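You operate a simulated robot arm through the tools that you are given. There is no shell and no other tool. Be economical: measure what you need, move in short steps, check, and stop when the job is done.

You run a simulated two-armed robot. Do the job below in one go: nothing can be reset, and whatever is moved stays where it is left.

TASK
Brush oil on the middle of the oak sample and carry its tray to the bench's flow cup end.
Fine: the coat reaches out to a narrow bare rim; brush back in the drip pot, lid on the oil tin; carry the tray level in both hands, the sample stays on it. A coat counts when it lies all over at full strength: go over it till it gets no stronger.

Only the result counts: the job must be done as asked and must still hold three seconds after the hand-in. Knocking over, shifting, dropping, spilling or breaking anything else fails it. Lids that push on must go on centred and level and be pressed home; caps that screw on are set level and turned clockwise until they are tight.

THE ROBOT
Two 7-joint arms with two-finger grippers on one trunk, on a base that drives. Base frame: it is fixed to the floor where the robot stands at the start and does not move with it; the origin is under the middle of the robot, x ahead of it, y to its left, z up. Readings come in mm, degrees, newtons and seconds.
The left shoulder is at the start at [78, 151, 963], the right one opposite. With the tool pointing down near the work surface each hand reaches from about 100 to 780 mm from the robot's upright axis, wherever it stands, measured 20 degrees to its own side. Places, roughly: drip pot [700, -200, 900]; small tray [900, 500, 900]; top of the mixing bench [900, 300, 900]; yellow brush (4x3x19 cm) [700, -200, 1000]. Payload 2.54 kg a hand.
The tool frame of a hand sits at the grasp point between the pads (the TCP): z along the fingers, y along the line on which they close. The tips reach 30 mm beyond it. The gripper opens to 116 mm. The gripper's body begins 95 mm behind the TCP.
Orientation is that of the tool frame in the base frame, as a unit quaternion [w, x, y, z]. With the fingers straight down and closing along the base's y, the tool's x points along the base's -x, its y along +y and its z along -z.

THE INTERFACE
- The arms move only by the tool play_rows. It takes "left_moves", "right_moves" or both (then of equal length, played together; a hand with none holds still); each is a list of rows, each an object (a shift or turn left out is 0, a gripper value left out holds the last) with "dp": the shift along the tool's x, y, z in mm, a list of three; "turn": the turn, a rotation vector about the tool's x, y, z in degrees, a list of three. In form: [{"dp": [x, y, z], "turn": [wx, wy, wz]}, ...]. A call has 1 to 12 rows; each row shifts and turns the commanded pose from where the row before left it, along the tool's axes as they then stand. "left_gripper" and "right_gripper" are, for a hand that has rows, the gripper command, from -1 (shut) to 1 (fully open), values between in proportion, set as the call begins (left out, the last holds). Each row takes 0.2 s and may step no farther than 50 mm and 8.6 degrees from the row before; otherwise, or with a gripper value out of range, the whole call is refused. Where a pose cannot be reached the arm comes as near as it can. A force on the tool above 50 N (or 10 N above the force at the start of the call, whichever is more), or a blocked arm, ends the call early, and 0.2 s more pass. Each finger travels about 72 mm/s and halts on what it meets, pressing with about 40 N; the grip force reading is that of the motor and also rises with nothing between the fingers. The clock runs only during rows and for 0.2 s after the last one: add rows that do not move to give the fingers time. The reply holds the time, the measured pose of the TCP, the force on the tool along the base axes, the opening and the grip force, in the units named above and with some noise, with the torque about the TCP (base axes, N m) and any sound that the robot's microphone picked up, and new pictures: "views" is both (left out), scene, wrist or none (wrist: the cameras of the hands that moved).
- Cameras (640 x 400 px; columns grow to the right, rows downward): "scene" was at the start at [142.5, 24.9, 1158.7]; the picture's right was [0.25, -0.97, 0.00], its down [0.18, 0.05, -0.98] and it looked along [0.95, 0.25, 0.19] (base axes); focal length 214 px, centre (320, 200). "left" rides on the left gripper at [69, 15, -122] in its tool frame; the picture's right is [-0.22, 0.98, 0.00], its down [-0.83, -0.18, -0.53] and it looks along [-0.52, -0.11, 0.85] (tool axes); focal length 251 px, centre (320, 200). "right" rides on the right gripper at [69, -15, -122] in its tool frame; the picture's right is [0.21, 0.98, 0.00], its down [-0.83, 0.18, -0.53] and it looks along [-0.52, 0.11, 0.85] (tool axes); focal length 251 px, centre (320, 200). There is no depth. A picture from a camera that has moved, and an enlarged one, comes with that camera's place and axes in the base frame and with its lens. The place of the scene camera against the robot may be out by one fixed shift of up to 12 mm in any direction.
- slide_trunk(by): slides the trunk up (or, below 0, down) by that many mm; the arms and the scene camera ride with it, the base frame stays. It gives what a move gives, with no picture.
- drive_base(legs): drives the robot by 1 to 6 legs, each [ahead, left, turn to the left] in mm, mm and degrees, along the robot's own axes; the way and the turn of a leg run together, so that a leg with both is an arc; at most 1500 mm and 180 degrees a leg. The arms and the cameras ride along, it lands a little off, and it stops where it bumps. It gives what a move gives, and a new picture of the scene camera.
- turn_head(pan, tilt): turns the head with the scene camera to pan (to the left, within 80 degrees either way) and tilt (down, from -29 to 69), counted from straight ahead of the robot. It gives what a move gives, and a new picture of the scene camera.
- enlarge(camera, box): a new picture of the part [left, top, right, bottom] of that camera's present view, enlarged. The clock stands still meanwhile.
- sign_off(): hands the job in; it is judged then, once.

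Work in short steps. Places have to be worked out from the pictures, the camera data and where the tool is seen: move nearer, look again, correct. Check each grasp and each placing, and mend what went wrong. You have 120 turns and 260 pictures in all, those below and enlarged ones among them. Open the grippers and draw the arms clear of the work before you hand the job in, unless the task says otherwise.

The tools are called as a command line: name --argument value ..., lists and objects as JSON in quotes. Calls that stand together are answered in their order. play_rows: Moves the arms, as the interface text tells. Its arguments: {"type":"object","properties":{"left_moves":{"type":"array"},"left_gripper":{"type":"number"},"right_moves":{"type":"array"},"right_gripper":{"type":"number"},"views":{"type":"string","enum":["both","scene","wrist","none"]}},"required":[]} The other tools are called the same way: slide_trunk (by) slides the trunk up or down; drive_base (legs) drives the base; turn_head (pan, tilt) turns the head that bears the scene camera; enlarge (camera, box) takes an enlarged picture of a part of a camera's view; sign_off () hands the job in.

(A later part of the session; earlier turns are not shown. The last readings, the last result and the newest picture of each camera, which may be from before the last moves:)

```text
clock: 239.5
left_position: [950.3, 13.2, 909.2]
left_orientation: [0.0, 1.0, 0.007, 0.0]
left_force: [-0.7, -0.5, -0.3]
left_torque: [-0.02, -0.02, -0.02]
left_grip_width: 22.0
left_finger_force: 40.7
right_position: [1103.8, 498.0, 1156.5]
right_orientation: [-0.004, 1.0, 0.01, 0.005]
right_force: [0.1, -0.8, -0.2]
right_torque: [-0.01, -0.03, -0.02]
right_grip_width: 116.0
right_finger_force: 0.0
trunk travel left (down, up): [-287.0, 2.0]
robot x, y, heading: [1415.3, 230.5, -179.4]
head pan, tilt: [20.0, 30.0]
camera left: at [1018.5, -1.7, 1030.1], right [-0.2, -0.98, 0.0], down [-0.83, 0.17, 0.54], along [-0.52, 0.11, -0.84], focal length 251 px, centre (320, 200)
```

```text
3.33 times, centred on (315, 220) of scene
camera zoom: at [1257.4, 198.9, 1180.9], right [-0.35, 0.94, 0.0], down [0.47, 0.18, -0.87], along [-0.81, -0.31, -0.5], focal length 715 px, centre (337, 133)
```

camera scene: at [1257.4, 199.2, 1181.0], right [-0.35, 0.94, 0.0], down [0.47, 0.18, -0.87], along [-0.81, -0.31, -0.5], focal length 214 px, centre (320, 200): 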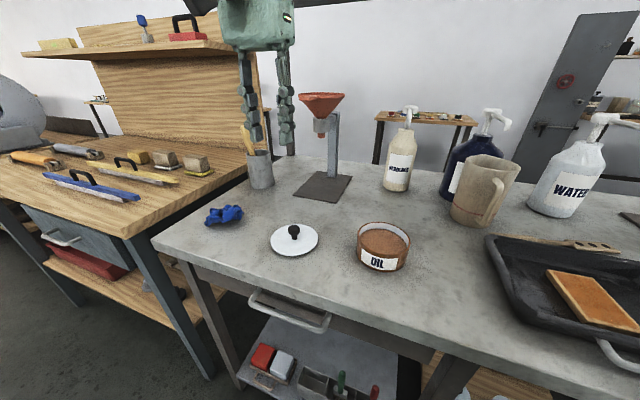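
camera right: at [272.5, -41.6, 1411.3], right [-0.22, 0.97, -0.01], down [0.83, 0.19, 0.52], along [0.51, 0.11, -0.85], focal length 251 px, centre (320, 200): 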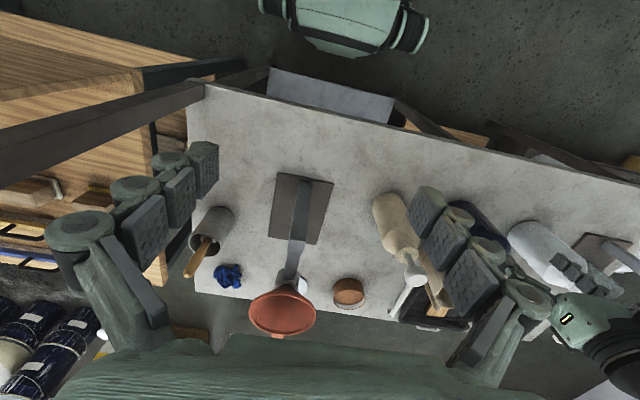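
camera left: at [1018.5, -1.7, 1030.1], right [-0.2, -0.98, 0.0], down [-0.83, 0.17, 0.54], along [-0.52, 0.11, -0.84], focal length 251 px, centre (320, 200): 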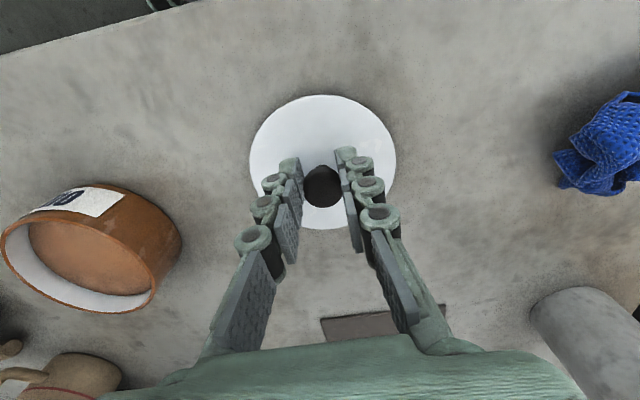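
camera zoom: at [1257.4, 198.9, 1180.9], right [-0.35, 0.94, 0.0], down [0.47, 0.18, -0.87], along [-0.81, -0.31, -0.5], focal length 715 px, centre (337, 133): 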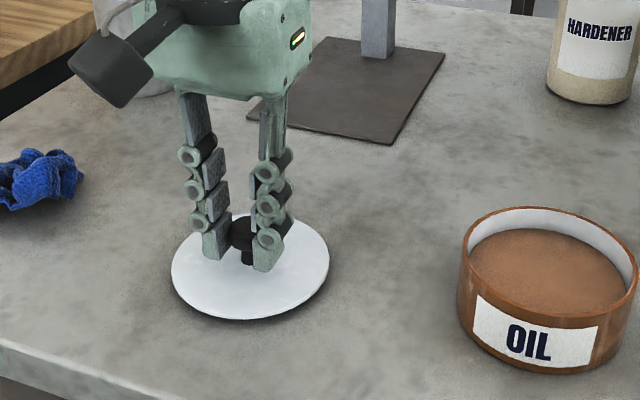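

Knob gripped (22 mm). Lift 90 mm and drive so that the lid comes near the tin.

play_rows --left_moves '[{"dp": [0, 0, -20]}, {"dp": [0, 0, -35]}, {"dp": [0, 0, -35]}, {}]' --views "none"

drive_base --legs '[[0, -190, -0.6]]'

play_rows --left_moves '[{"dp": [40, 0, 0]}, {"dp": [30, 0, 0]}, {}]' --views "wrist"

```text
clock: 240.5
left_position: [951.5, 12.0, 999.6]
left_orientation: [0.0, 1.0, 0.006, -0.001]
left_force: [-0.2, 0.4, 0.2]
left_torque: [0.01, -0.03, 0.0]
left_grip_width: 22.2
left_finger_force: 40.3
right_position: [1104.3, 498.0, 1155.8]
right_orientation: [-0.004, 1.0, 0.01, 0.005]
right_force: [-0.5, 0.0, -0.4]
right_torque: [0.0, 0.01, -0.01]
right_grip_width: 116.0
right_finger_force: 0.0
trunk travel left (down, up): [-287.0, 2.0]
robot x, y, heading: [1416.5, 231.8, -179.3]
head pan, tilt: [20.0, 30.0]
```

```text
clock: 242.9
left_position: [948.2, 206.6, 999.3]
left_orientation: [0.001, 1.0, 0.0, 0.0]
left_force: [0.1, 0.0, -0.8]
left_torque: [-0.01, 0.03, -0.01]
left_grip_width: 21.8
left_finger_force: 39.6
right_position: [1106.2, 692.1, 1157.1]
right_orientation: [-0.005, 1.0, 0.004, 0.005]
right_force: [-0.5, 0.9, 0.0]
right_torque: [-0.04, -0.02, 0.0]
right_grip_width: 116.1
right_finger_force: 0.1
trunk travel left (down, up): [-287.0, 2.0]
robot x, y, heading: [1416.0, 418.6, -180.3]
head pan, tilt: [20.0, 30.0]
camera scene: at [1256.0, 391.0, 1181.0], right [-0.34, 0.94, 0.0], down [0.47, 0.17, -0.87], along [-0.81, -0.3, -0.5], focal length 214 px, centre (320, 200)
```

scene: 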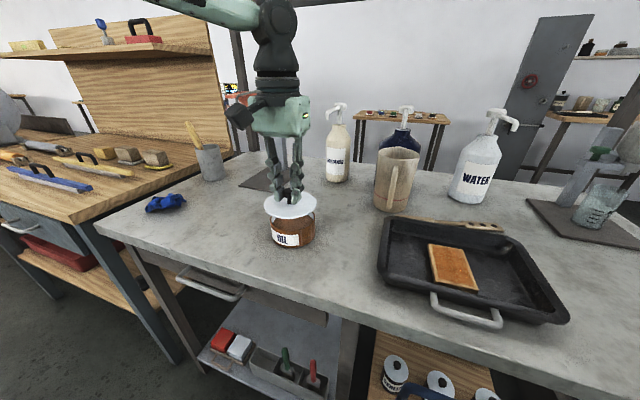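

```text
clock: 243.7
left_position: [1018.5, 205.9, 998.3]
left_orientation: [0.001, 1.0, 0.001, -0.001]
left_force: [0.5, -0.1, 0.0]
left_torque: [-0.04, -0.04, -0.03]
left_grip_width: 22.0
left_finger_force: 40.1
right_position: [1105.5, 691.4, 1156.6]
right_orientation: [-0.004, 1.0, 0.004, 0.005]
right_force: [0.5, -0.5, 0.3]
right_torque: [0.01, 0.0, 0.01]
right_grip_width: 116.1
right_finger_force: 0.0
trunk travel left (down, up): [-287.0, 2.0]
robot x, y, heading: [1415.1, 417.9, -180.2]
head pan, tilt: [20.0, 30.0]
camera left: at [1088.4, 190.6, 1120.6], right [-0.21, -0.98, 0.0], down [-0.83, 0.18, 0.54], along [-0.52, 0.11, -0.84], focal length 251 px, centre (320, 200)
```

left: 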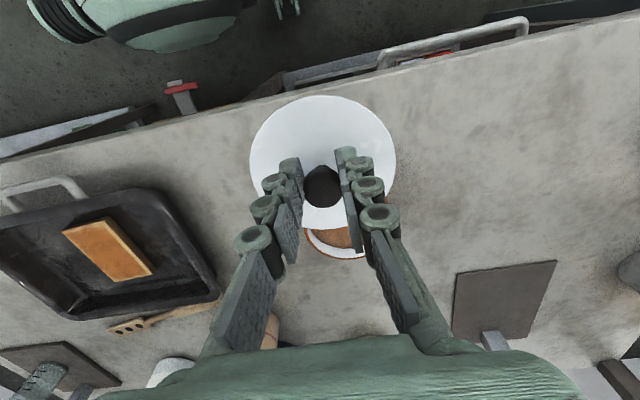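

The lid hides the tin; I shift the hand 105 mm sideways to see the tin in the wrist view and measure it.

play_rows --left_moves '[{"dp": [-35, 35, 0]}, {"dp": [-35, 35, 0]}, {"dp": [0, 35, 0]}, {}]' --views "wrist"

enlarge --camera "left" --box '[100, 60, 400, 260]'

```text
clock: 244.7
left_position: [949.0, 100.5, 996.4]
left_orientation: [0.001, 1.0, 0.001, 0.0]
left_force: [0.1, 0.1, -0.4]
left_torque: [0.0, 0.01, 0.01]
left_grip_width: 22.4
left_finger_force: 39.7
right_position: [1105.6, 692.2, 1157.9]
right_orientation: [-0.004, 1.0, 0.004, 0.005]
right_force: [0.0, 0.7, 0.2]
right_torque: [-0.04, 0.0, -0.01]
right_grip_width: 116.0
right_finger_force: 0.1
trunk travel left (down, up): [-287.0, 2.0]
robot x, y, heading: [1414.4, 420.2, -179.8]
head pan, tilt: [20.0, 30.0]
camera left: at [1017.8, 84.6, 1118.1], right [-0.21, -0.98, 0.0], down [-0.83, 0.18, 0.54], along [-0.52, 0.11, -0.84], focal length 251 px, centre (320, 200)
```

left: 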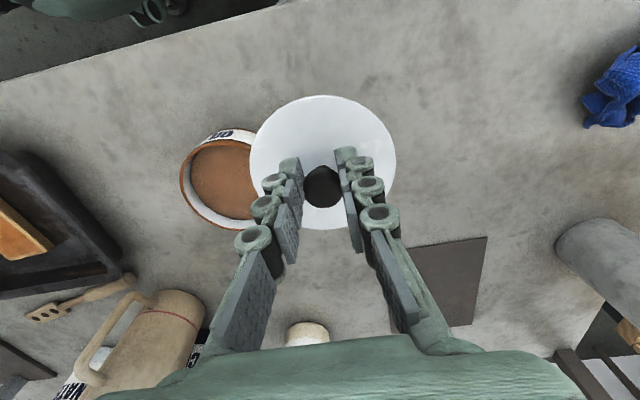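

```text
2.00 times, centred on (250, 160) of left
camera zoom: at [1017.8, 84.6, 1118.1], right [-0.21, -0.98, 0.0], down [-0.83, 0.18, 0.54], along [-0.52, 0.11, -0.84], focal length 503 px, centre (460, 280)
```

zoom: 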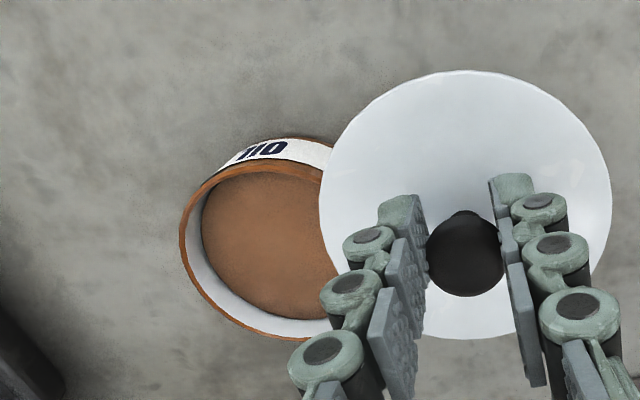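

Tin centre ≈ [923,196], rim z≈905; lid is centred on the TCP. I move over it and lower to just above the rim, then check.

play_rows --left_moves '[{"dp": [-9, -32, 0]}, {"dp": [-9, -32, 0]}, {"dp": [-8, -32, 0]}, {"dp": [0, 0, 20]}, {"dp": [0, 0, 15]}, {}]' --views "wrist"

enlarge --camera "scene" --box '[230, 160, 350, 260]'

```text
clock: 246.1
left_position: [922.1, 196.3, 964.7]
left_orientation: [0.0, 1.0, 0.001, -0.001]
left_force: [-0.1, 0.7, -0.2]
left_torque: [0.0, 0.0, 0.0]
left_grip_width: 22.3
left_finger_force: 40.1
right_position: [1105.2, 692.0, 1155.9]
right_orientation: [-0.005, 1.0, 0.005, 0.005]
right_force: [-1.3, 0.3, -0.8]
right_torque: [0.0, 0.02, -0.02]
right_grip_width: 115.6
right_finger_force: 0.0
trunk travel left (down, up): [-287.0, 2.0]
robot x, y, heading: [1415.3, 420.3, -179.8]
head pan, tilt: [20.0, 30.0]
camera left: at [990.9, 180.8, 1086.0], right [-0.21, -0.98, 0.0], down [-0.82, 0.18, 0.54], along [-0.52, 0.11, -0.84], focal length 251 px, centre (320, 200)
```

left: 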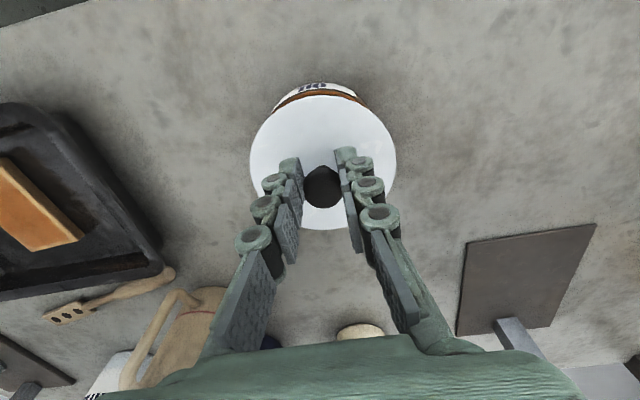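

```text
4.00 times, centred on (290, 210) of scene
camera zoom: at [1256.0, 390.8, 1181.0], right [-0.34, 0.94, 0.0], down [0.47, 0.17, -0.87], along [-0.81, -0.3, -0.5], focal length 858 px, centre (440, 160)
```

zoom: 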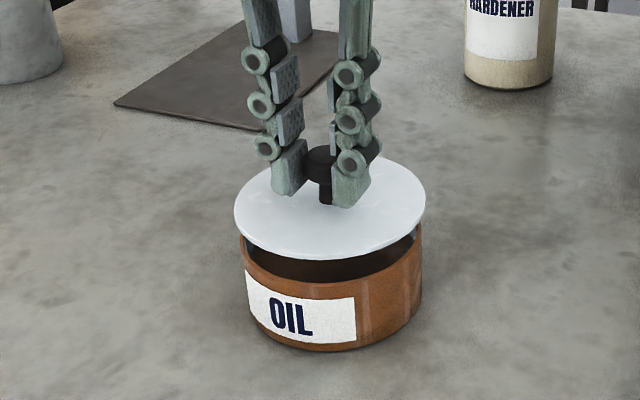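

Lid and tin are concentric in both views. Lower in small steps to contact.

play_rows --left_moves '[{"dp": [0, 0, 6]}, {"dp": [0, 0, 4]}, {"dp": [0, 0, 3]}, {}]' --views "none"

play_rows --left_moves '[{"dp": [0, 0, 2]}, {"dp": [0, 0, 2]}, {}]' --views "none"

enlarge --camera "scene" --box '[230, 160, 350, 260]'

enlarge --camera "left" --box '[240, 60, 400, 160]'

```text
clock: 247.1
left_position: [920.5, 197.4, 951.5]
left_orientation: [-0.002, 1.0, 0.001, -0.001]
left_force: [0.3, 0.0, 0.0]
left_torque: [-0.02, 0.0, 0.0]
left_grip_width: 22.1
left_finger_force: 39.3
right_position: [1106.1, 690.7, 1157.0]
right_orientation: [-0.004, 1.0, 0.005, 0.005]
right_force: [-0.9, -0.6, 0.5]
right_torque: [-0.02, 0.02, 0.0]
right_grip_width: 115.8
right_finger_force: 0.0
trunk travel left (down, up): [-287.0, 2.0]
robot x, y, heading: [1416.6, 416.0, -180.1]
head pan, tilt: [20.0, 30.0]
```

```text
clock: 247.9
left_position: [921.2, 196.0, 948.7]
left_orientation: [-0.001, 1.0, 0.0, -0.001]
left_force: [4.0, -0.8, 6.1]
left_torque: [0.03, 0.16, 0.02]
left_grip_width: 21.8
left_finger_force: 40.7
right_position: [1108.2, 691.3, 1157.2]
right_orientation: [-0.004, 1.0, 0.004, 0.004]
right_force: [-0.2, 0.3, -0.3]
right_torque: [0.03, 0.03, 0.01]
right_grip_width: 116.1
right_finger_force: 0.0
trunk travel left (down, up): [-287.0, 2.0]
robot x, y, heading: [1416.2, 418.8, -180.0]
head pan, tilt: [20.0, 30.0]
```

```text
4.00 times, centred on (290, 210) of scene
camera zoom: at [1256.8, 390.9, 1181.2], right [-0.34, 0.94, 0.0], down [0.47, 0.17, -0.87], along [-0.81, -0.3, -0.5], focal length 858 px, centre (440, 160)
```

zoom: 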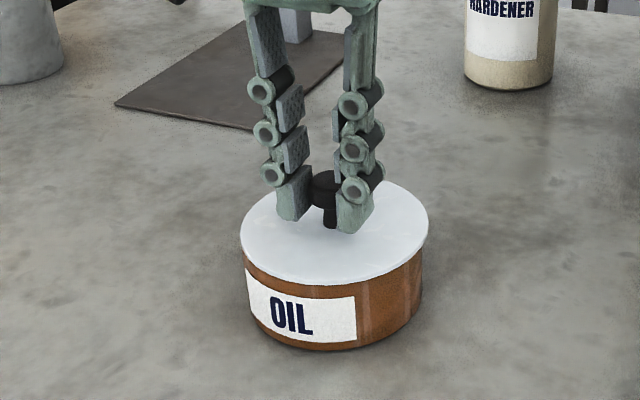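

```text
4.00 times, centred on (320, 110) of left
camera zoom: at [990.4, 181.7, 1070.0], right [-0.21, -0.98, 0.0], down [-0.82, 0.18, 0.54], along [-0.52, 0.11, -0.84], focal length 1006 px, centre (320, 560)
```

zoom: 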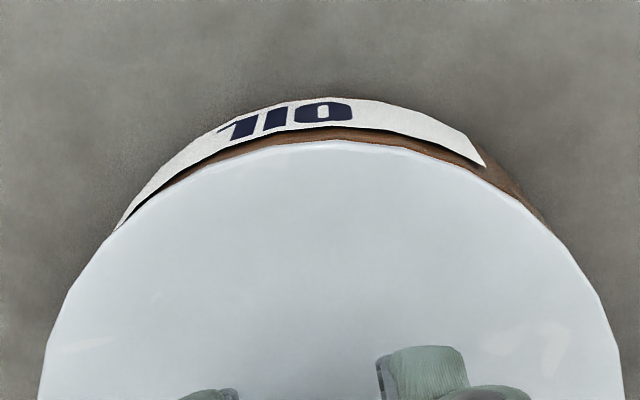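

Contact at z≈949, slightly offset (+4 N in x). I ease +1.5 mm in x and press the lid home.

play_rows --left_moves '[{"dp": [1.5, 0, 0]}, {"dp": [0, 0, 2]}, {"dp": [0, 0, 2]}, {}]' --views "none"

play_rows --left_moves '[{"dp": [0, 0, 2]}, {"dp": [0, 0, 2]}, {"dp": [0, 0, 2]}, {}]' --views "none"

enlarge --camera "scene" --box '[230, 160, 350, 260]'

```text
clock: 248.9
left_position: [923.1, 197.9, 946.8]
left_orientation: [-0.001, 1.0, 0.002, -0.005]
left_force: [-3.9, -7.7, 31.8]
left_torque: [-0.21, 0.17, 0.11]
left_grip_width: 22.2
left_finger_force: 40.4
right_position: [1108.4, 692.4, 1157.9]
right_orientation: [-0.004, 1.0, 0.005, 0.004]
right_force: [-0.4, -0.6, -1.2]
right_torque: [0.02, -0.01, 0.04]
right_grip_width: 115.9
right_finger_force: 0.0
trunk travel left (down, up): [-287.0, 2.0]
robot x, y, heading: [1415.0, 414.2, -180.1]
head pan, tilt: [20.0, 30.0]
```

```text
clock: 249.9
left_position: [923.3, 198.6, 941.1]
left_orientation: [-0.001, 1.0, 0.002, -0.005]
left_force: [-5.3, -10.0, 41.1]
left_torque: [-0.19, 0.55, 0.15]
left_grip_width: 22.2
left_finger_force: 40.0
right_position: [1108.9, 691.1, 1158.6]
right_orientation: [-0.004, 1.0, 0.004, 0.004]
right_force: [-0.4, -1.1, 1.3]
right_torque: [0.0, 0.02, -0.02]
right_grip_width: 116.3
right_finger_force: 0.0
trunk travel left (down, up): [-287.0, 2.0]
robot x, y, heading: [1415.7, 416.1, -179.9]
head pan, tilt: [20.0, 30.0]
```

```text
4.00 times, centred on (290, 210) of scene
camera zoom: at [1258.5, 391.2, 1181.5], right [-0.34, 0.94, 0.0], down [0.47, 0.17, -0.87], along [-0.82, -0.3, -0.5], focal length 858 px, centre (440, 160)
```

zoom: 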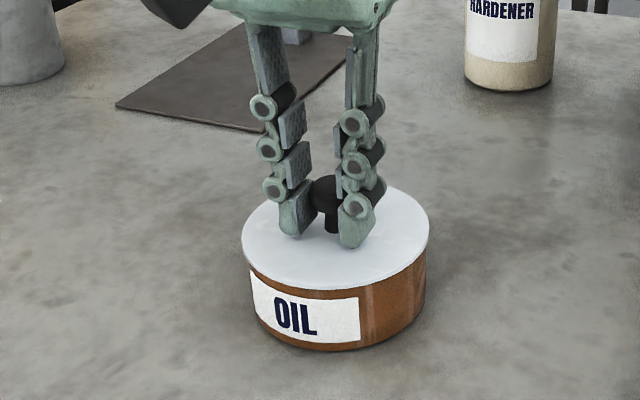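

The fingers slid on the knob. I release, rise, close the fingers and press on the knob top to seat the lid.

play_rows --left_moves '[{"dp": [0, 0, -2]}, {}, {"dp": [0, 0, -10]}, {"dp": [0, 0, -30]}, {"dp": [0, 0, -30]}]' --left_gripper -0.2 --views "none"

play_rows --left_moves '[{}, {}, {}, {}]' --left_gripper -1 --views "wrist"

enlarge --camera "scene" --box '[230, 160, 350, 260]'

```text
clock: 251.1
left_position: [923.1, 198.4, 1010.3]
left_orientation: [0.0, 1.0, 0.0, -0.001]
left_force: [0.8, 0.0, 0.1]
left_torque: [-0.01, -0.01, -0.02]
left_grip_width: 46.4
left_finger_force: 0.2
right_position: [1106.4, 691.7, 1157.8]
right_orientation: [-0.004, 1.0, 0.005, 0.004]
right_force: [-0.5, 0.2, -0.7]
right_torque: [-0.01, 0.02, -0.01]
right_grip_width: 116.0
right_finger_force: 0.1
trunk travel left (down, up): [-287.0, 2.0]
robot x, y, heading: [1418.0, 418.3, -179.8]
head pan, tilt: [20.0, 30.0]
heard: snap
```

```text
clock: 252.1
left_position: [922.1, 199.5, 1010.0]
left_orientation: [0.0, 1.0, 0.001, -0.001]
left_force: [-0.4, 0.3, -0.3]
left_torque: [-0.01, -0.01, -0.02]
left_grip_width: 0.0
left_finger_force: 28.7
right_position: [1105.8, 691.1, 1156.0]
right_orientation: [-0.005, 1.0, 0.004, 0.006]
right_force: [-0.1, 0.5, 0.3]
right_torque: [-0.01, -0.02, -0.05]
right_grip_width: 115.9
right_finger_force: 0.1
trunk travel left (down, up): [-287.0, 2.0]
robot x, y, heading: [1414.6, 419.6, -180.1]
head pan, tilt: [20.0, 30.0]
camera left: at [991.6, 183.9, 1131.7], right [-0.21, -0.98, 0.0], down [-0.83, 0.18, 0.54], along [-0.52, 0.11, -0.84], focal length 251 px, centre (320, 200)
```

left: 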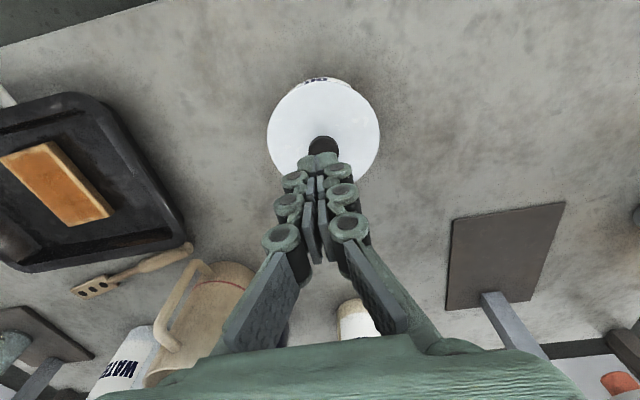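

```text
4.00 times, centred on (290, 210) of scene
camera zoom: at [1256.0, 390.8, 1180.9], right [-0.34, 0.94, 0.0], down [0.47, 0.17, -0.87], along [-0.81, -0.3, -0.5], focal length 858 px, centre (440, 160)
```

zoom: 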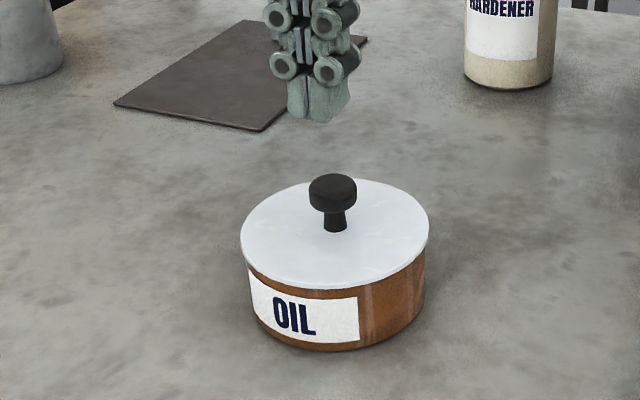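

A "snap" was heard and the lid sits level — it's home. Now the tray (≈ x 847–997, y 390–636). I centre the base at y≈513 and bring both hands above the tray's side rims.

drive_base --legs '[[0, -94, 0]]'

play_rows --left_moves '[{"dp": [0, -13.7, 7]}, {"dp": [0, -13.7, 7]}, {"dp": [0, -13.7, 7]}, {"dp": [0, -13.7, 7]}, {"dp": [0, -13.7, 7]}, {"dp": [0, -13.7, 7]}, {"dp": [0, -13.7, 7]}]' --right_moves '[{"dp": [-26.5, 21.5, 28]}, {"dp": [-26.5, 21.5, 28]}, {"dp": [-26.5, 21.5, 28]}, {"dp": [-26.5, 21.5, 28]}, {"dp": [-26.5, 21.5, 28]}, {"dp": [-26.5, 21.5, 28]}, {"dp": [-26.5, 21.5, 28]}]' --left_gripper 0.1 --right_gripper 0.1 --views "wrist"

turn_head --pan 0 --tilt 45

```text
clock: 253.7
left_position: [921.5, 290.2, 1010.7]
left_orientation: [0.0, 1.0, 0.002, -0.001]
left_force: [0.7, 0.2, 0.0]
left_torque: [0.02, -0.01, 0.03]
left_grip_width: 0.0
left_finger_force: 28.5
right_position: [1106.6, 782.4, 1155.6]
right_orientation: [-0.004, 1.0, 0.004, 0.006]
right_force: [0.1, 0.4, -0.2]
right_torque: [0.0, 0.03, 0.0]
right_grip_width: 115.9
right_finger_force: 0.1
trunk travel left (down, up): [-287.0, 2.0]
robot x, y, heading: [1413.4, 512.7, -180.1]
head pan, tilt: [20.0, 30.0]
camera scene: at [1256.0, 481.8, 1181.0], right [-0.34, 0.94, 0.0], down [0.47, 0.17, -0.87], along [-0.81, -0.3, -0.5], focal length 214 px, centre (320, 200)
```

scene: 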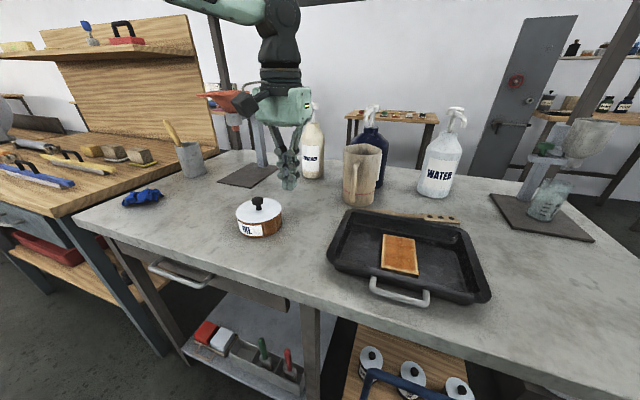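

```text
clock: 255.3
left_position: [921.8, 384.0, 958.6]
left_orientation: [0.0, 1.0, 0.001, 0.0]
left_force: [0.3, -0.6, 0.5]
left_torque: [0.02, 0.0, 0.01]
left_grip_width: 63.9
left_finger_force: 0.1
right_position: [919.5, 631.9, 957.2]
right_orientation: [-0.004, 1.0, 0.005, 0.005]
right_force: [-0.1, -0.3, -0.4]
right_torque: [-0.02, -0.03, -0.01]
right_grip_width: 64.1
right_finger_force: 0.1
trunk travel left (down, up): [-287.0, 2.0]
robot x, y, heading: [1415.5, 509.0, -180.1]
head pan, tilt: [20.0, 30.0]
camera right: at [985.7, 645.0, 1080.0], right [0.22, -0.97, -0.01], down [-0.83, -0.19, 0.52], along [-0.51, -0.11, -0.85], focal length 251 px, centre (320, 200)
camera left: at [991.1, 369.8, 1081.2], right [-0.21, -0.98, 0.0], down [-0.83, 0.18, 0.53], along [-0.52, 0.11, -0.85], focal length 251 px, centre (320, 200)
```

right: 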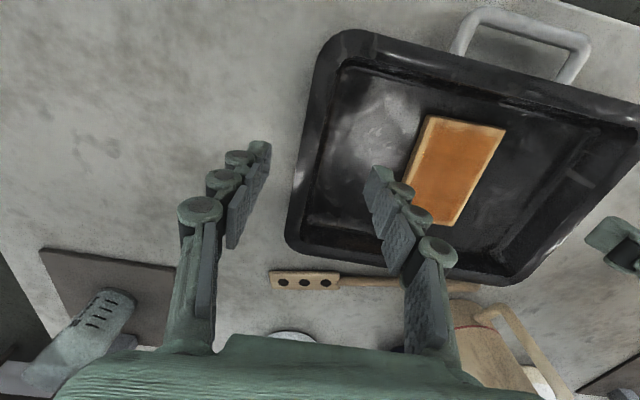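
left: 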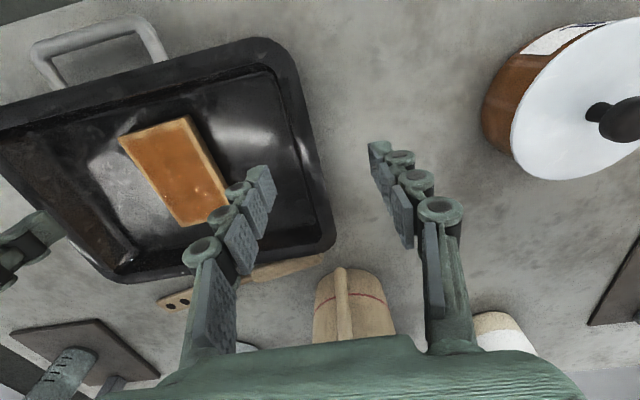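

```text
clock: 256.1
left_position: [921.2, 384.4, 960.3]
left_orientation: [0.0, 1.0, 0.001, -0.001]
left_force: [-0.6, 0.5, 0.0]
left_torque: [0.03, -0.01, 0.02]
left_grip_width: 63.5
left_finger_force: 0.0
right_position: [920.4, 631.4, 957.2]
right_orientation: [-0.005, 1.0, 0.005, 0.006]
right_force: [-0.9, 0.3, 0.1]
right_torque: [0.02, -0.01, -0.02]
right_grip_width: 63.5
right_finger_force: 0.1
trunk travel left (down, up): [-287.0, 2.0]
robot x, y, heading: [1415.0, 506.1, -180.1]
head pan, tilt: [0.0, 45.0]
camera scene: at [1259.6, 512.4, 1158.4], right [0.0, 1.0, 0.0], down [0.71, 0.0, -0.71], along [-0.71, 0.0, -0.71], focal length 214 px, centre (320, 200)
```

scene: 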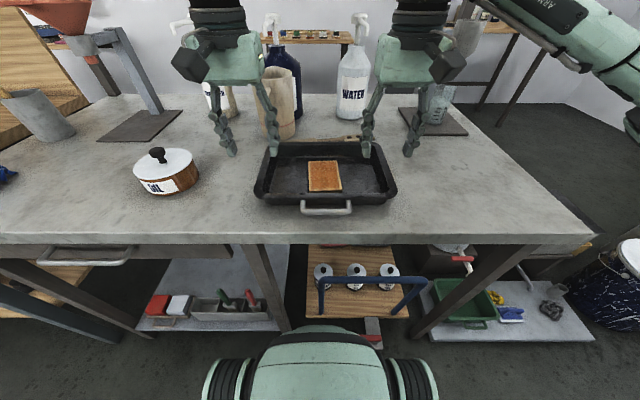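

Both hands are over the side rims: rims at y≈388–409 and 625–645. I adjust (left +12, right +4 in y), lower both to z≈915, then close together.

play_rows --left_moves '[{"dp": [0, -12, 10]}, {"dp": [0, 0, 14]}, {"dp": [0, 0, 12]}, {"dp": [0, 0, 8]}, {}]' --right_moves '[{"dp": [2, -4.5, 9]}, {"dp": [0, 0, 13]}, {"dp": [0, 0, 12]}, {"dp": [0, 0, 8]}, {}]' --views "none"

enlarge --camera "scene" --box '[200, 90, 440, 230]'

enlarge --camera "left" --box '[160, 60, 480, 260]'

enlarge --camera "right" --box '[160, 60, 480, 260]'

```text
clock: 257.3
left_position: [922.4, 398.6, 917.9]
left_orientation: [0.0, 1.0, 0.001, -0.002]
left_force: [-0.3, 1.1, 0.5]
left_torque: [0.0, 0.04, 0.0]
left_grip_width: 63.9
left_finger_force: 0.0
right_position: [923.9, 635.8, 915.8]
right_orientation: [-0.004, 1.0, 0.005, 0.005]
right_force: [0.9, -0.2, -1.0]
right_torque: [0.03, 0.02, 0.02]
right_grip_width: 63.9
right_finger_force: 0.0
trunk travel left (down, up): [-287.0, 2.0]
robot x, y, heading: [1417.0, 508.1, -180.1]
head pan, tilt: [0.0, 45.0]
```

```text
2.67 times, centred on (320, 160) of scene
camera zoom: at [1259.6, 512.4, 1158.3], right [0.0, 1.0, 0.0], down [0.71, 0.0, -0.71], along [-0.71, 0.0, -0.71], focal length 572 px, centre (320, 307)
```

zoom: 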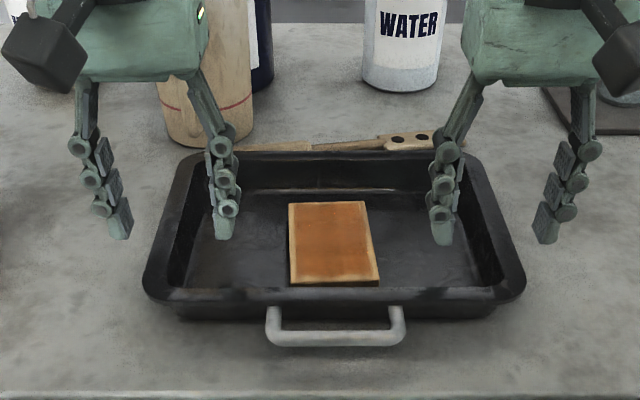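

```text
2.00 times, centred on (320, 160) of left
camera zoom: at [991.2, 383.8, 1039.2], right [-0.21, -0.98, 0.0], down [-0.83, 0.18, 0.54], along [-0.52, 0.11, -0.84], focal length 503 px, centre (320, 280)
```

zoom: 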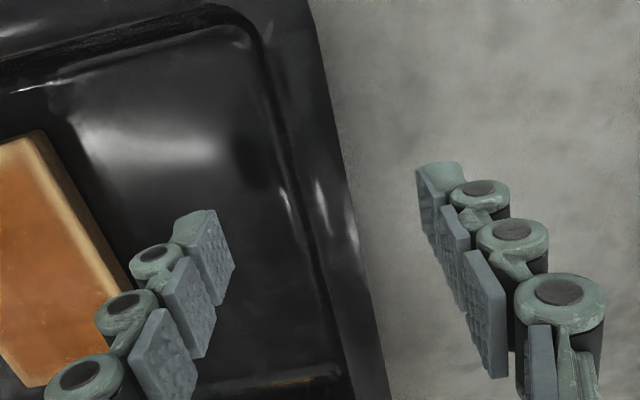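

```text
2.00 times, centred on (320, 160) of right
camera zoom: at [991.3, 650.5, 1039.2], right [0.22, -0.97, -0.01], down [-0.83, -0.19, 0.52], along [-0.51, -0.11, -0.85], focal length 503 px, centre (320, 280)
```

zoom: 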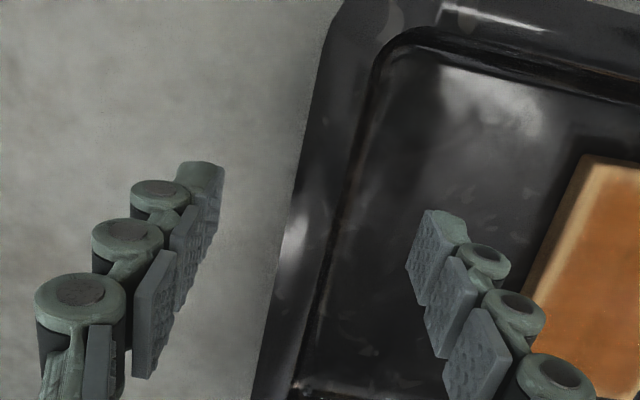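

Both hands straddle the rims. I lower 6 mm more and close both grippers together.

play_rows --left_moves '[{"dp": [0, 0, 6]}, {}]' --right_moves '[{"dp": [0, 0, 5]}, {}]' --views "none"

play_rows --left_moves '[{}, {}, {}, {}, {}]' --right_moves '[{}, {}, {}, {}, {}]' --left_gripper -1 --right_gripper -1 --views "none"

enlarge --camera "scene" --box '[200, 90, 440, 230]'

```text
clock: 257.9
left_position: [922.3, 398.7, 911.8]
left_orientation: [0.0, 1.0, 0.002, 0.0]
left_force: [-0.3, 0.3, -0.3]
left_torque: [0.02, -0.04, -0.06]
left_grip_width: 63.7
left_finger_force: 0.0
right_position: [925.5, 637.1, 910.9]
right_orientation: [-0.004, 1.0, 0.004, 0.004]
right_force: [0.7, 0.4, -0.4]
right_torque: [0.01, -0.02, 0.02]
right_grip_width: 63.8
right_finger_force: 0.1
trunk travel left (down, up): [-287.0, 2.0]
robot x, y, heading: [1414.9, 508.8, -180.3]
head pan, tilt: [0.0, 45.0]
```

```text
clock: 259.1
left_position: [920.6, 401.2, 913.5]
left_orientation: [-0.005, 1.0, 0.0, -0.002]
left_force: [0.7, 31.1, 0.4]
left_torque: [1.01, -0.03, 0.18]
left_grip_width: 6.3
left_finger_force: 33.3
right_position: [924.7, 635.8, 911.0]
right_orientation: [-0.001, 1.0, 0.005, 0.004]
right_force: [-1.0, -32.3, -0.7]
right_torque: [-1.0, 0.0, -0.3]
right_grip_width: 5.9
right_finger_force: 33.1
trunk travel left (down, up): [-287.0, 2.0]
robot x, y, heading: [1414.5, 508.3, -179.8]
head pan, tilt: [0.0, 45.0]
```

```text
2.67 times, centred on (320, 160) of scene
camera zoom: at [1259.5, 512.4, 1158.3], right [0.0, 1.0, 0.0], down [0.71, 0.0, -0.71], along [-0.71, 0.0, -0.71], focal length 572 px, centre (320, 307)
```

zoom: 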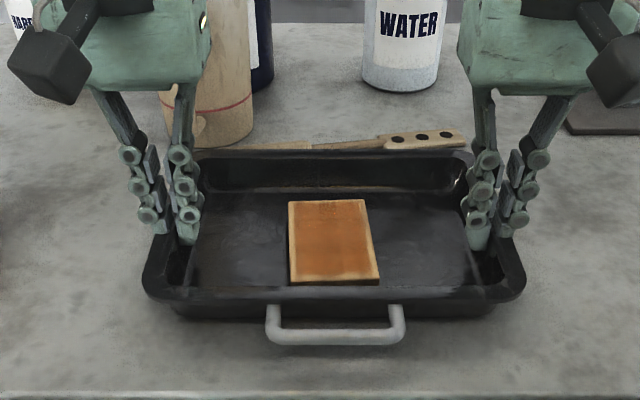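

Both walls are gripped (~6 mm). I relax the sideways strain by moving both hands ~4 mm inward, then lift 15 mm together and check.

play_rows --left_moves '[{"dp": [0, -3, 0]}, {"dp": [0, -2, 0]}, {"dp": [0, 0, -5]}, {"dp": [0, 0, -10]}, {}]' --right_moves '[{"dp": [0, 3, 0]}, {"dp": [0, 2, 0]}, {"dp": [0, 0, -5]}, {"dp": [0, 0, -10]}, {}]' --views "none"

enlarge --camera "scene" --box '[200, 90, 440, 230]'

```text
clock: 260.3
left_position: [919.5, 401.2, 925.7]
left_orientation: [0.001, 1.0, 0.002, 0.0]
left_force: [3.4, -11.0, -1.1]
left_torque: [0.15, 0.18, -0.34]
left_grip_width: 5.8
left_finger_force: 33.9
right_position: [924.9, 634.6, 923.8]
right_orientation: [-0.006, 1.0, 0.003, 0.005]
right_force: [-3.1, 11.2, -0.8]
right_torque: [-0.18, -0.25, -0.4]
right_grip_width: 6.2
right_finger_force: 33.4
trunk travel left (down, up): [-287.0, 2.0]
robot x, y, heading: [1414.6, 511.5, -180.2]
head pan, tilt: [0.0, 45.0]
```

```text
2.67 times, centred on (320, 160) of scene
camera zoom: at [1259.4, 512.5, 1158.3], right [0.0, 1.0, 0.0], down [0.71, 0.0, -0.71], along [-0.71, 0.0, -0.71], focal length 572 px, centre (320, 307)
```

zoom: 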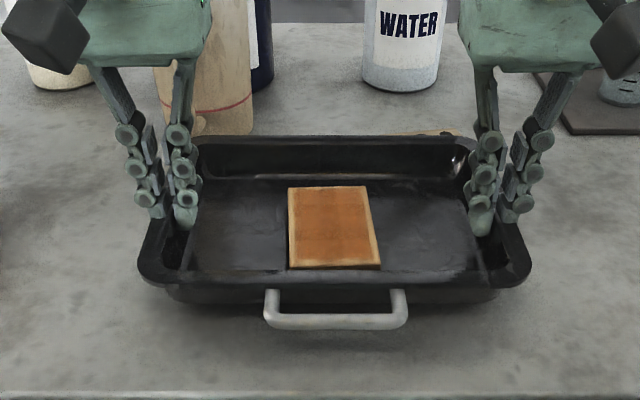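

Tray is lifted level with the sample on it. I relax the slight squeeze, lift 30 mm more, and drive ~280 mm toward the flow cup end.

play_rows --left_moves '[{"dp": [0, 1.5, -10]}, {"dp": [0, 0, -10]}, {"dp": [0, 0, -10]}, {}]' --right_moves '[{"dp": [0, -1.5, -10]}, {"dp": [0, 0, -10]}, {"dp": [0, 0, -10]}, {}]' --views "scene"

drive_base --legs '[[0, -140, 0]]'

```text
clock: 261.3
left_position: [920.1, 400.9, 955.9]
left_orientation: [0.0, 1.0, 0.002, -0.001]
left_force: [1.3, -14.6, -2.0]
left_torque: [0.04, -0.12, 0.15]
left_grip_width: 5.9
left_finger_force: 34.3
right_position: [924.1, 634.0, 953.9]
right_orientation: [-0.006, 1.0, 0.004, 0.005]
right_force: [-1.5, 14.2, -1.4]
right_torque: [-0.05, 0.05, -0.42]
right_grip_width: 6.2
right_finger_force: 33.5
trunk travel left (down, up): [-287.0, 2.0]
robot x, y, heading: [1413.9, 507.5, -180.0]
head pan, tilt: [0.0, 45.0]
camera scene: at [1259.4, 512.4, 1158.3], right [0.0, 1.0, 0.0], down [0.71, 0.0, -0.71], along [-0.71, 0.0, -0.71], focal length 214 px, centre (320, 200)
```

scene: 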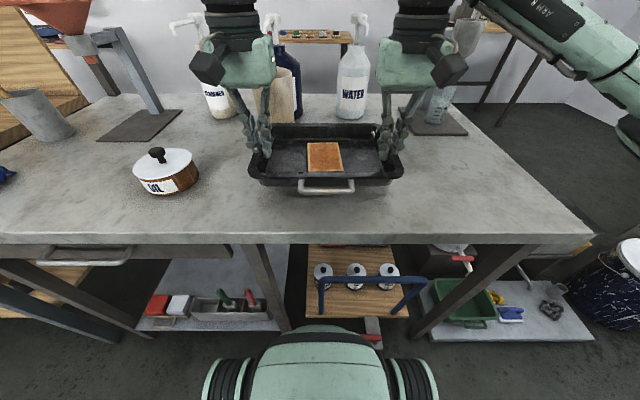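

```text
clock: 263.3
left_position: [921.2, 543.9, 955.8]
left_orientation: [0.001, 1.0, 0.001, -0.001]
left_force: [0.9, -19.4, -0.6]
left_torque: [-0.05, 0.1, 0.22]
left_grip_width: 6.1
left_finger_force: 34.4
right_position: [924.4, 775.9, 954.6]
right_orientation: [-0.006, 1.0, 0.004, 0.005]
right_force: [-0.6, 19.0, -1.4]
right_torque: [0.01, -0.09, -0.46]
right_grip_width: 6.0
right_finger_force: 34.1
trunk travel left (down, up): [-287.0, 2.0]
robot x, y, heading: [1418.4, 654.0, -180.0]
head pan, tilt: [0.0, 45.0]
camera scene: at [1259.3, 654.8, 1158.3], right [0.0, 1.0, 0.0], down [0.71, 0.0, -0.71], along [-0.71, 0.0, -0.71], focal length 214 px, centre (320, 200)
```

scene: 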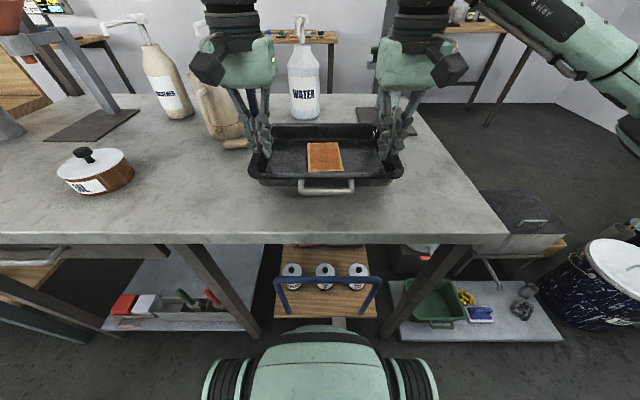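

Sample stays put; bench end is at y≈964. Another ~133 mm puts the tray centre at y≈795.

drive_base --legs '[[0, -131, 0]]'

play_rows --left_moves '[{"dp": [0, 2, 5]}, {"dp": [0, 0, 10]}, {"dp": [0, 0, 10]}, {"dp": [0, 0, 8]}, {}]' --right_moves '[{"dp": [0, -2, 4]}, {"dp": [0, 0, 10]}, {"dp": [0, 0, 10]}, {"dp": [0, 0, 8]}, {}]' --views "scene"

```text
clock: 265.2
left_position: [921.2, 675.5, 955.9]
left_orientation: [0.0, 1.0, 0.002, -0.001]
left_force: [0.1, -2.8, -1.8]
left_torque: [0.3, 0.26, 0.17]
left_grip_width: 6.1
left_finger_force: 34.3
right_position: [923.4, 908.5, 953.9]
right_orientation: [-0.005, 1.0, 0.004, 0.004]
right_force: [0.4, 3.2, -1.3]
right_torque: [-0.31, -0.26, -0.29]
right_grip_width: 6.0
right_finger_force: 33.6
trunk travel left (down, up): [-287.0, 2.0]
robot x, y, heading: [1416.1, 780.6, 179.9]
head pan, tilt: [0.0, 45.0]
camera scene: at [1259.3, 786.5, 1158.3], right [0.0, 1.0, 0.0], down [0.71, 0.0, -0.71], along [-0.71, 0.0, -0.71], focal length 214 px, centre (320, 200)
```

scene: 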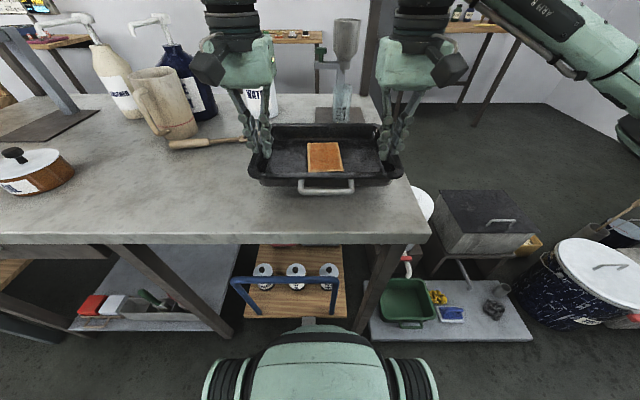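

```text
clock: 266.4
left_position: [920.1, 674.7, 923.3]
left_orientation: [-0.002, 1.0, -0.001, -0.001]
left_force: [2.8, 27.4, -1.7]
left_torque: [0.92, -0.2, 0.02]
left_grip_width: 6.4
left_finger_force: 33.5
right_position: [925.1, 907.9, 922.8]
right_orientation: [-0.002, 1.0, 0.004, 0.005]
right_force: [-2.6, -27.3, -0.3]
right_torque: [-0.91, 0.21, -0.42]
right_grip_width: 5.9
right_finger_force: 34.1
trunk travel left (down, up): [-287.0, 2.0]
robot x, y, heading: [1413.3, 782.5, 180.3]
head pan, tilt: [0.0, 45.0]
camera scene: at [1259.3, 786.3, 1158.3], right [0.0, 1.0, 0.0], down [0.71, 0.0, -0.71], along [-0.71, 0.0, -0.71], focal length 214 px, centre (320, 200)
```

scene: 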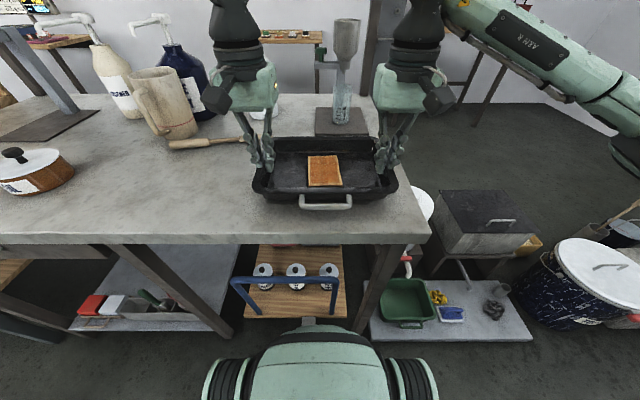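

Tray is over the flow-cup end, inside the bench edge. I ease the tension and lower the last ~11 mm to the bench.

play_rows --left_moves '[{"dp": [0, -1.5, 4]}, {"dp": [0, 0, 4]}, {"dp": [0, 0, 3]}, {}]' --right_moves '[{"dp": [0, 1.5, 4]}, {"dp": [0, 0, 4]}, {"dp": [0, 0, 3]}, {}]' --views "none"

enlarge --camera "scene" --box '[220, 100, 440, 250]'

```text
clock: 267.4
left_position: [920.0, 675.2, 911.8]
left_orientation: [-0.001, 1.0, 0.002, -0.001]
left_force: [0.6, 20.8, -1.2]
left_torque: [0.79, -0.33, 0.26]
left_grip_width: 6.0
left_finger_force: 33.4
right_position: [926.1, 907.6, 909.4]
right_orientation: [-0.004, 1.0, 0.004, 0.004]
right_force: [-1.3, -21.6, 0.0]
right_torque: [-0.78, 0.34, -0.37]
right_grip_width: 5.9
right_finger_force: 33.3
trunk travel left (down, up): [-287.0, 2.0]
robot x, y, heading: [1416.0, 781.9, 180.2]
head pan, tilt: [0.0, 45.0]
```

```text
2.67 times, centred on (330, 175) of scene
camera zoom: at [1259.3, 786.3, 1158.3], right [0.0, 1.0, 0.0], down [0.71, 0.0, -0.71], along [-0.71, 0.0, -0.71], focal length 572 px, centre (293, 267)
```

zoom: 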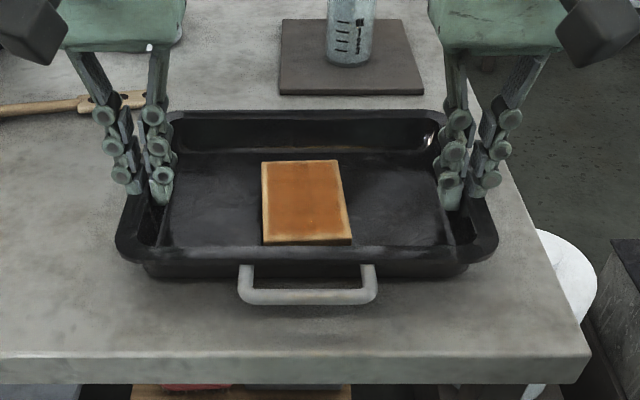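

Lower 3 mm more to rest on the bench, then open both grippers gently.

play_rows --left_moves '[{"dp": [0, -1.5, 1.5]}, {"dp": [0, 0, 1.5]}, {}]' --right_moves '[{"dp": [0, 1.5, 1.0]}, {"dp": [0, 0, 1]}, {}]' --views "none"

enlarge --camera "scene" --box '[220, 100, 440, 250]'

```text
clock: 268.2
left_position: [920.5, 675.2, 911.3]
left_orientation: [0.0, 1.0, 0.001, -0.003]
left_force: [-2.6, 8.6, 16.6]
left_torque: [0.54, -0.78, -0.42]
left_grip_width: 6.3
left_finger_force: 33.8
right_position: [924.5, 909.2, 910.5]
right_orientation: [-0.005, 1.0, 0.004, 0.004]
right_force: [-2.6, -15.0, 3.4]
right_torque: [-0.7, -0.49, -0.36]
right_grip_width: 6.0
right_finger_force: 34.2
trunk travel left (down, up): [-287.0, 2.0]
robot x, y, heading: [1417.3, 783.1, 180.0]
head pan, tilt: [0.0, 45.0]
```

```text
2.67 times, centred on (330, 175) of scene
camera zoom: at [1260.1, 785.9, 1158.7], right [0.0, 1.0, 0.0], down [0.71, 0.0, -0.71], along [-0.71, 0.0, -0.71], focal length 572 px, centre (293, 267)
```

zoom: 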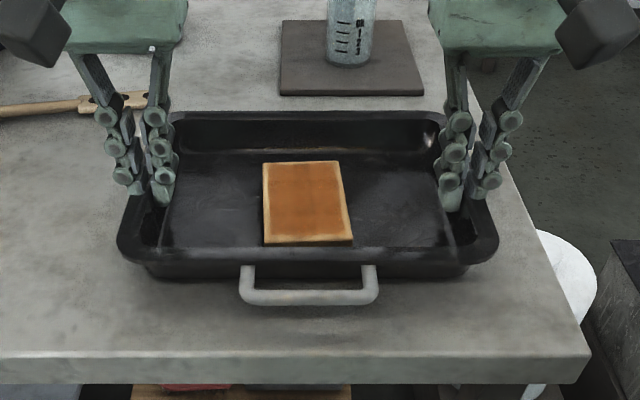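

Contact forces show the tray rests on the bench on both sides. I open both grippers and raise the hands straight up.

play_rows --left_moves '[{}, {}, {}]' --right_moves '[{}, {}, {}]' --left_gripper -0.2 --right_gripper -0.2 --views "none"

play_rows --left_moves '[{"dp": [0, 0, -15]}, {"dp": [0, 0, -25]}, {"dp": [0, 0, -30]}, {"dp": [0, 0, -30]}]' --right_moves '[{"dp": [0, 0, -15]}, {"dp": [0, 0, -25]}, {"dp": [0, 0, -30]}, {"dp": [0, 0, -30]}]' --views "scene"

```text
clock: 269.1
left_position: [920.4, 674.9, 909.9]
left_orientation: [0.001, 1.0, 0.001, -0.001]
left_force: [0.5, -0.4, 1.0]
left_torque: [0.0, -0.03, 0.0]
left_grip_width: 46.8
left_finger_force: 0.0
right_position: [925.0, 908.4, 909.7]
right_orientation: [-0.006, 1.0, 0.003, 0.005]
right_force: [1.1, 1.8, -0.6]
right_torque: [0.05, -0.01, 0.02]
right_grip_width: 46.5
right_finger_force: 0.1
trunk travel left (down, up): [-287.0, 2.0]
robot x, y, heading: [1414.5, 781.7, 180.0]
head pan, tilt: [0.0, 45.0]
```

```text
clock: 270.1
left_position: [920.3, 674.5, 1010.0]
left_orientation: [0.0, 1.0, 0.001, -0.001]
left_force: [0.7, -0.4, -0.5]
left_torque: [0.02, 0.0, 0.0]
left_grip_width: 46.4
left_finger_force: 0.1
right_position: [923.5, 906.1, 1008.6]
right_orientation: [-0.006, 1.0, 0.004, 0.005]
right_force: [-0.5, -0.5, -0.4]
right_torque: [0.0, 0.01, 0.0]
right_grip_width: 46.2
right_finger_force: 0.0
trunk travel left (down, up): [-287.0, 2.0]
robot x, y, heading: [1415.3, 780.5, 180.0]
head pan, tilt: [0.0, 45.0]
camera scene: at [1259.9, 786.2, 1158.3], right [0.0, 1.0, 0.0], down [0.71, 0.0, -0.71], along [-0.71, 0.0, -0.71], focal length 214 px, centre (320, 200)
```

scene: 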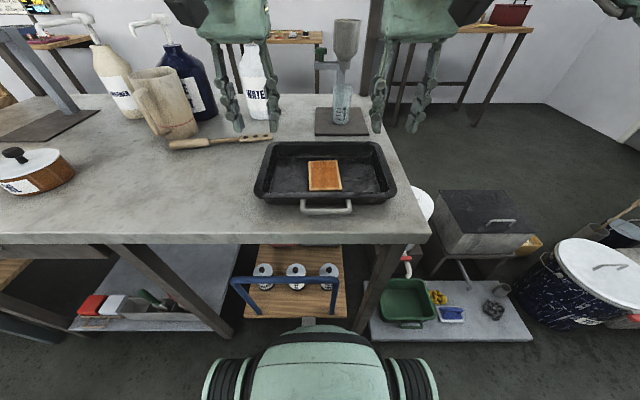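

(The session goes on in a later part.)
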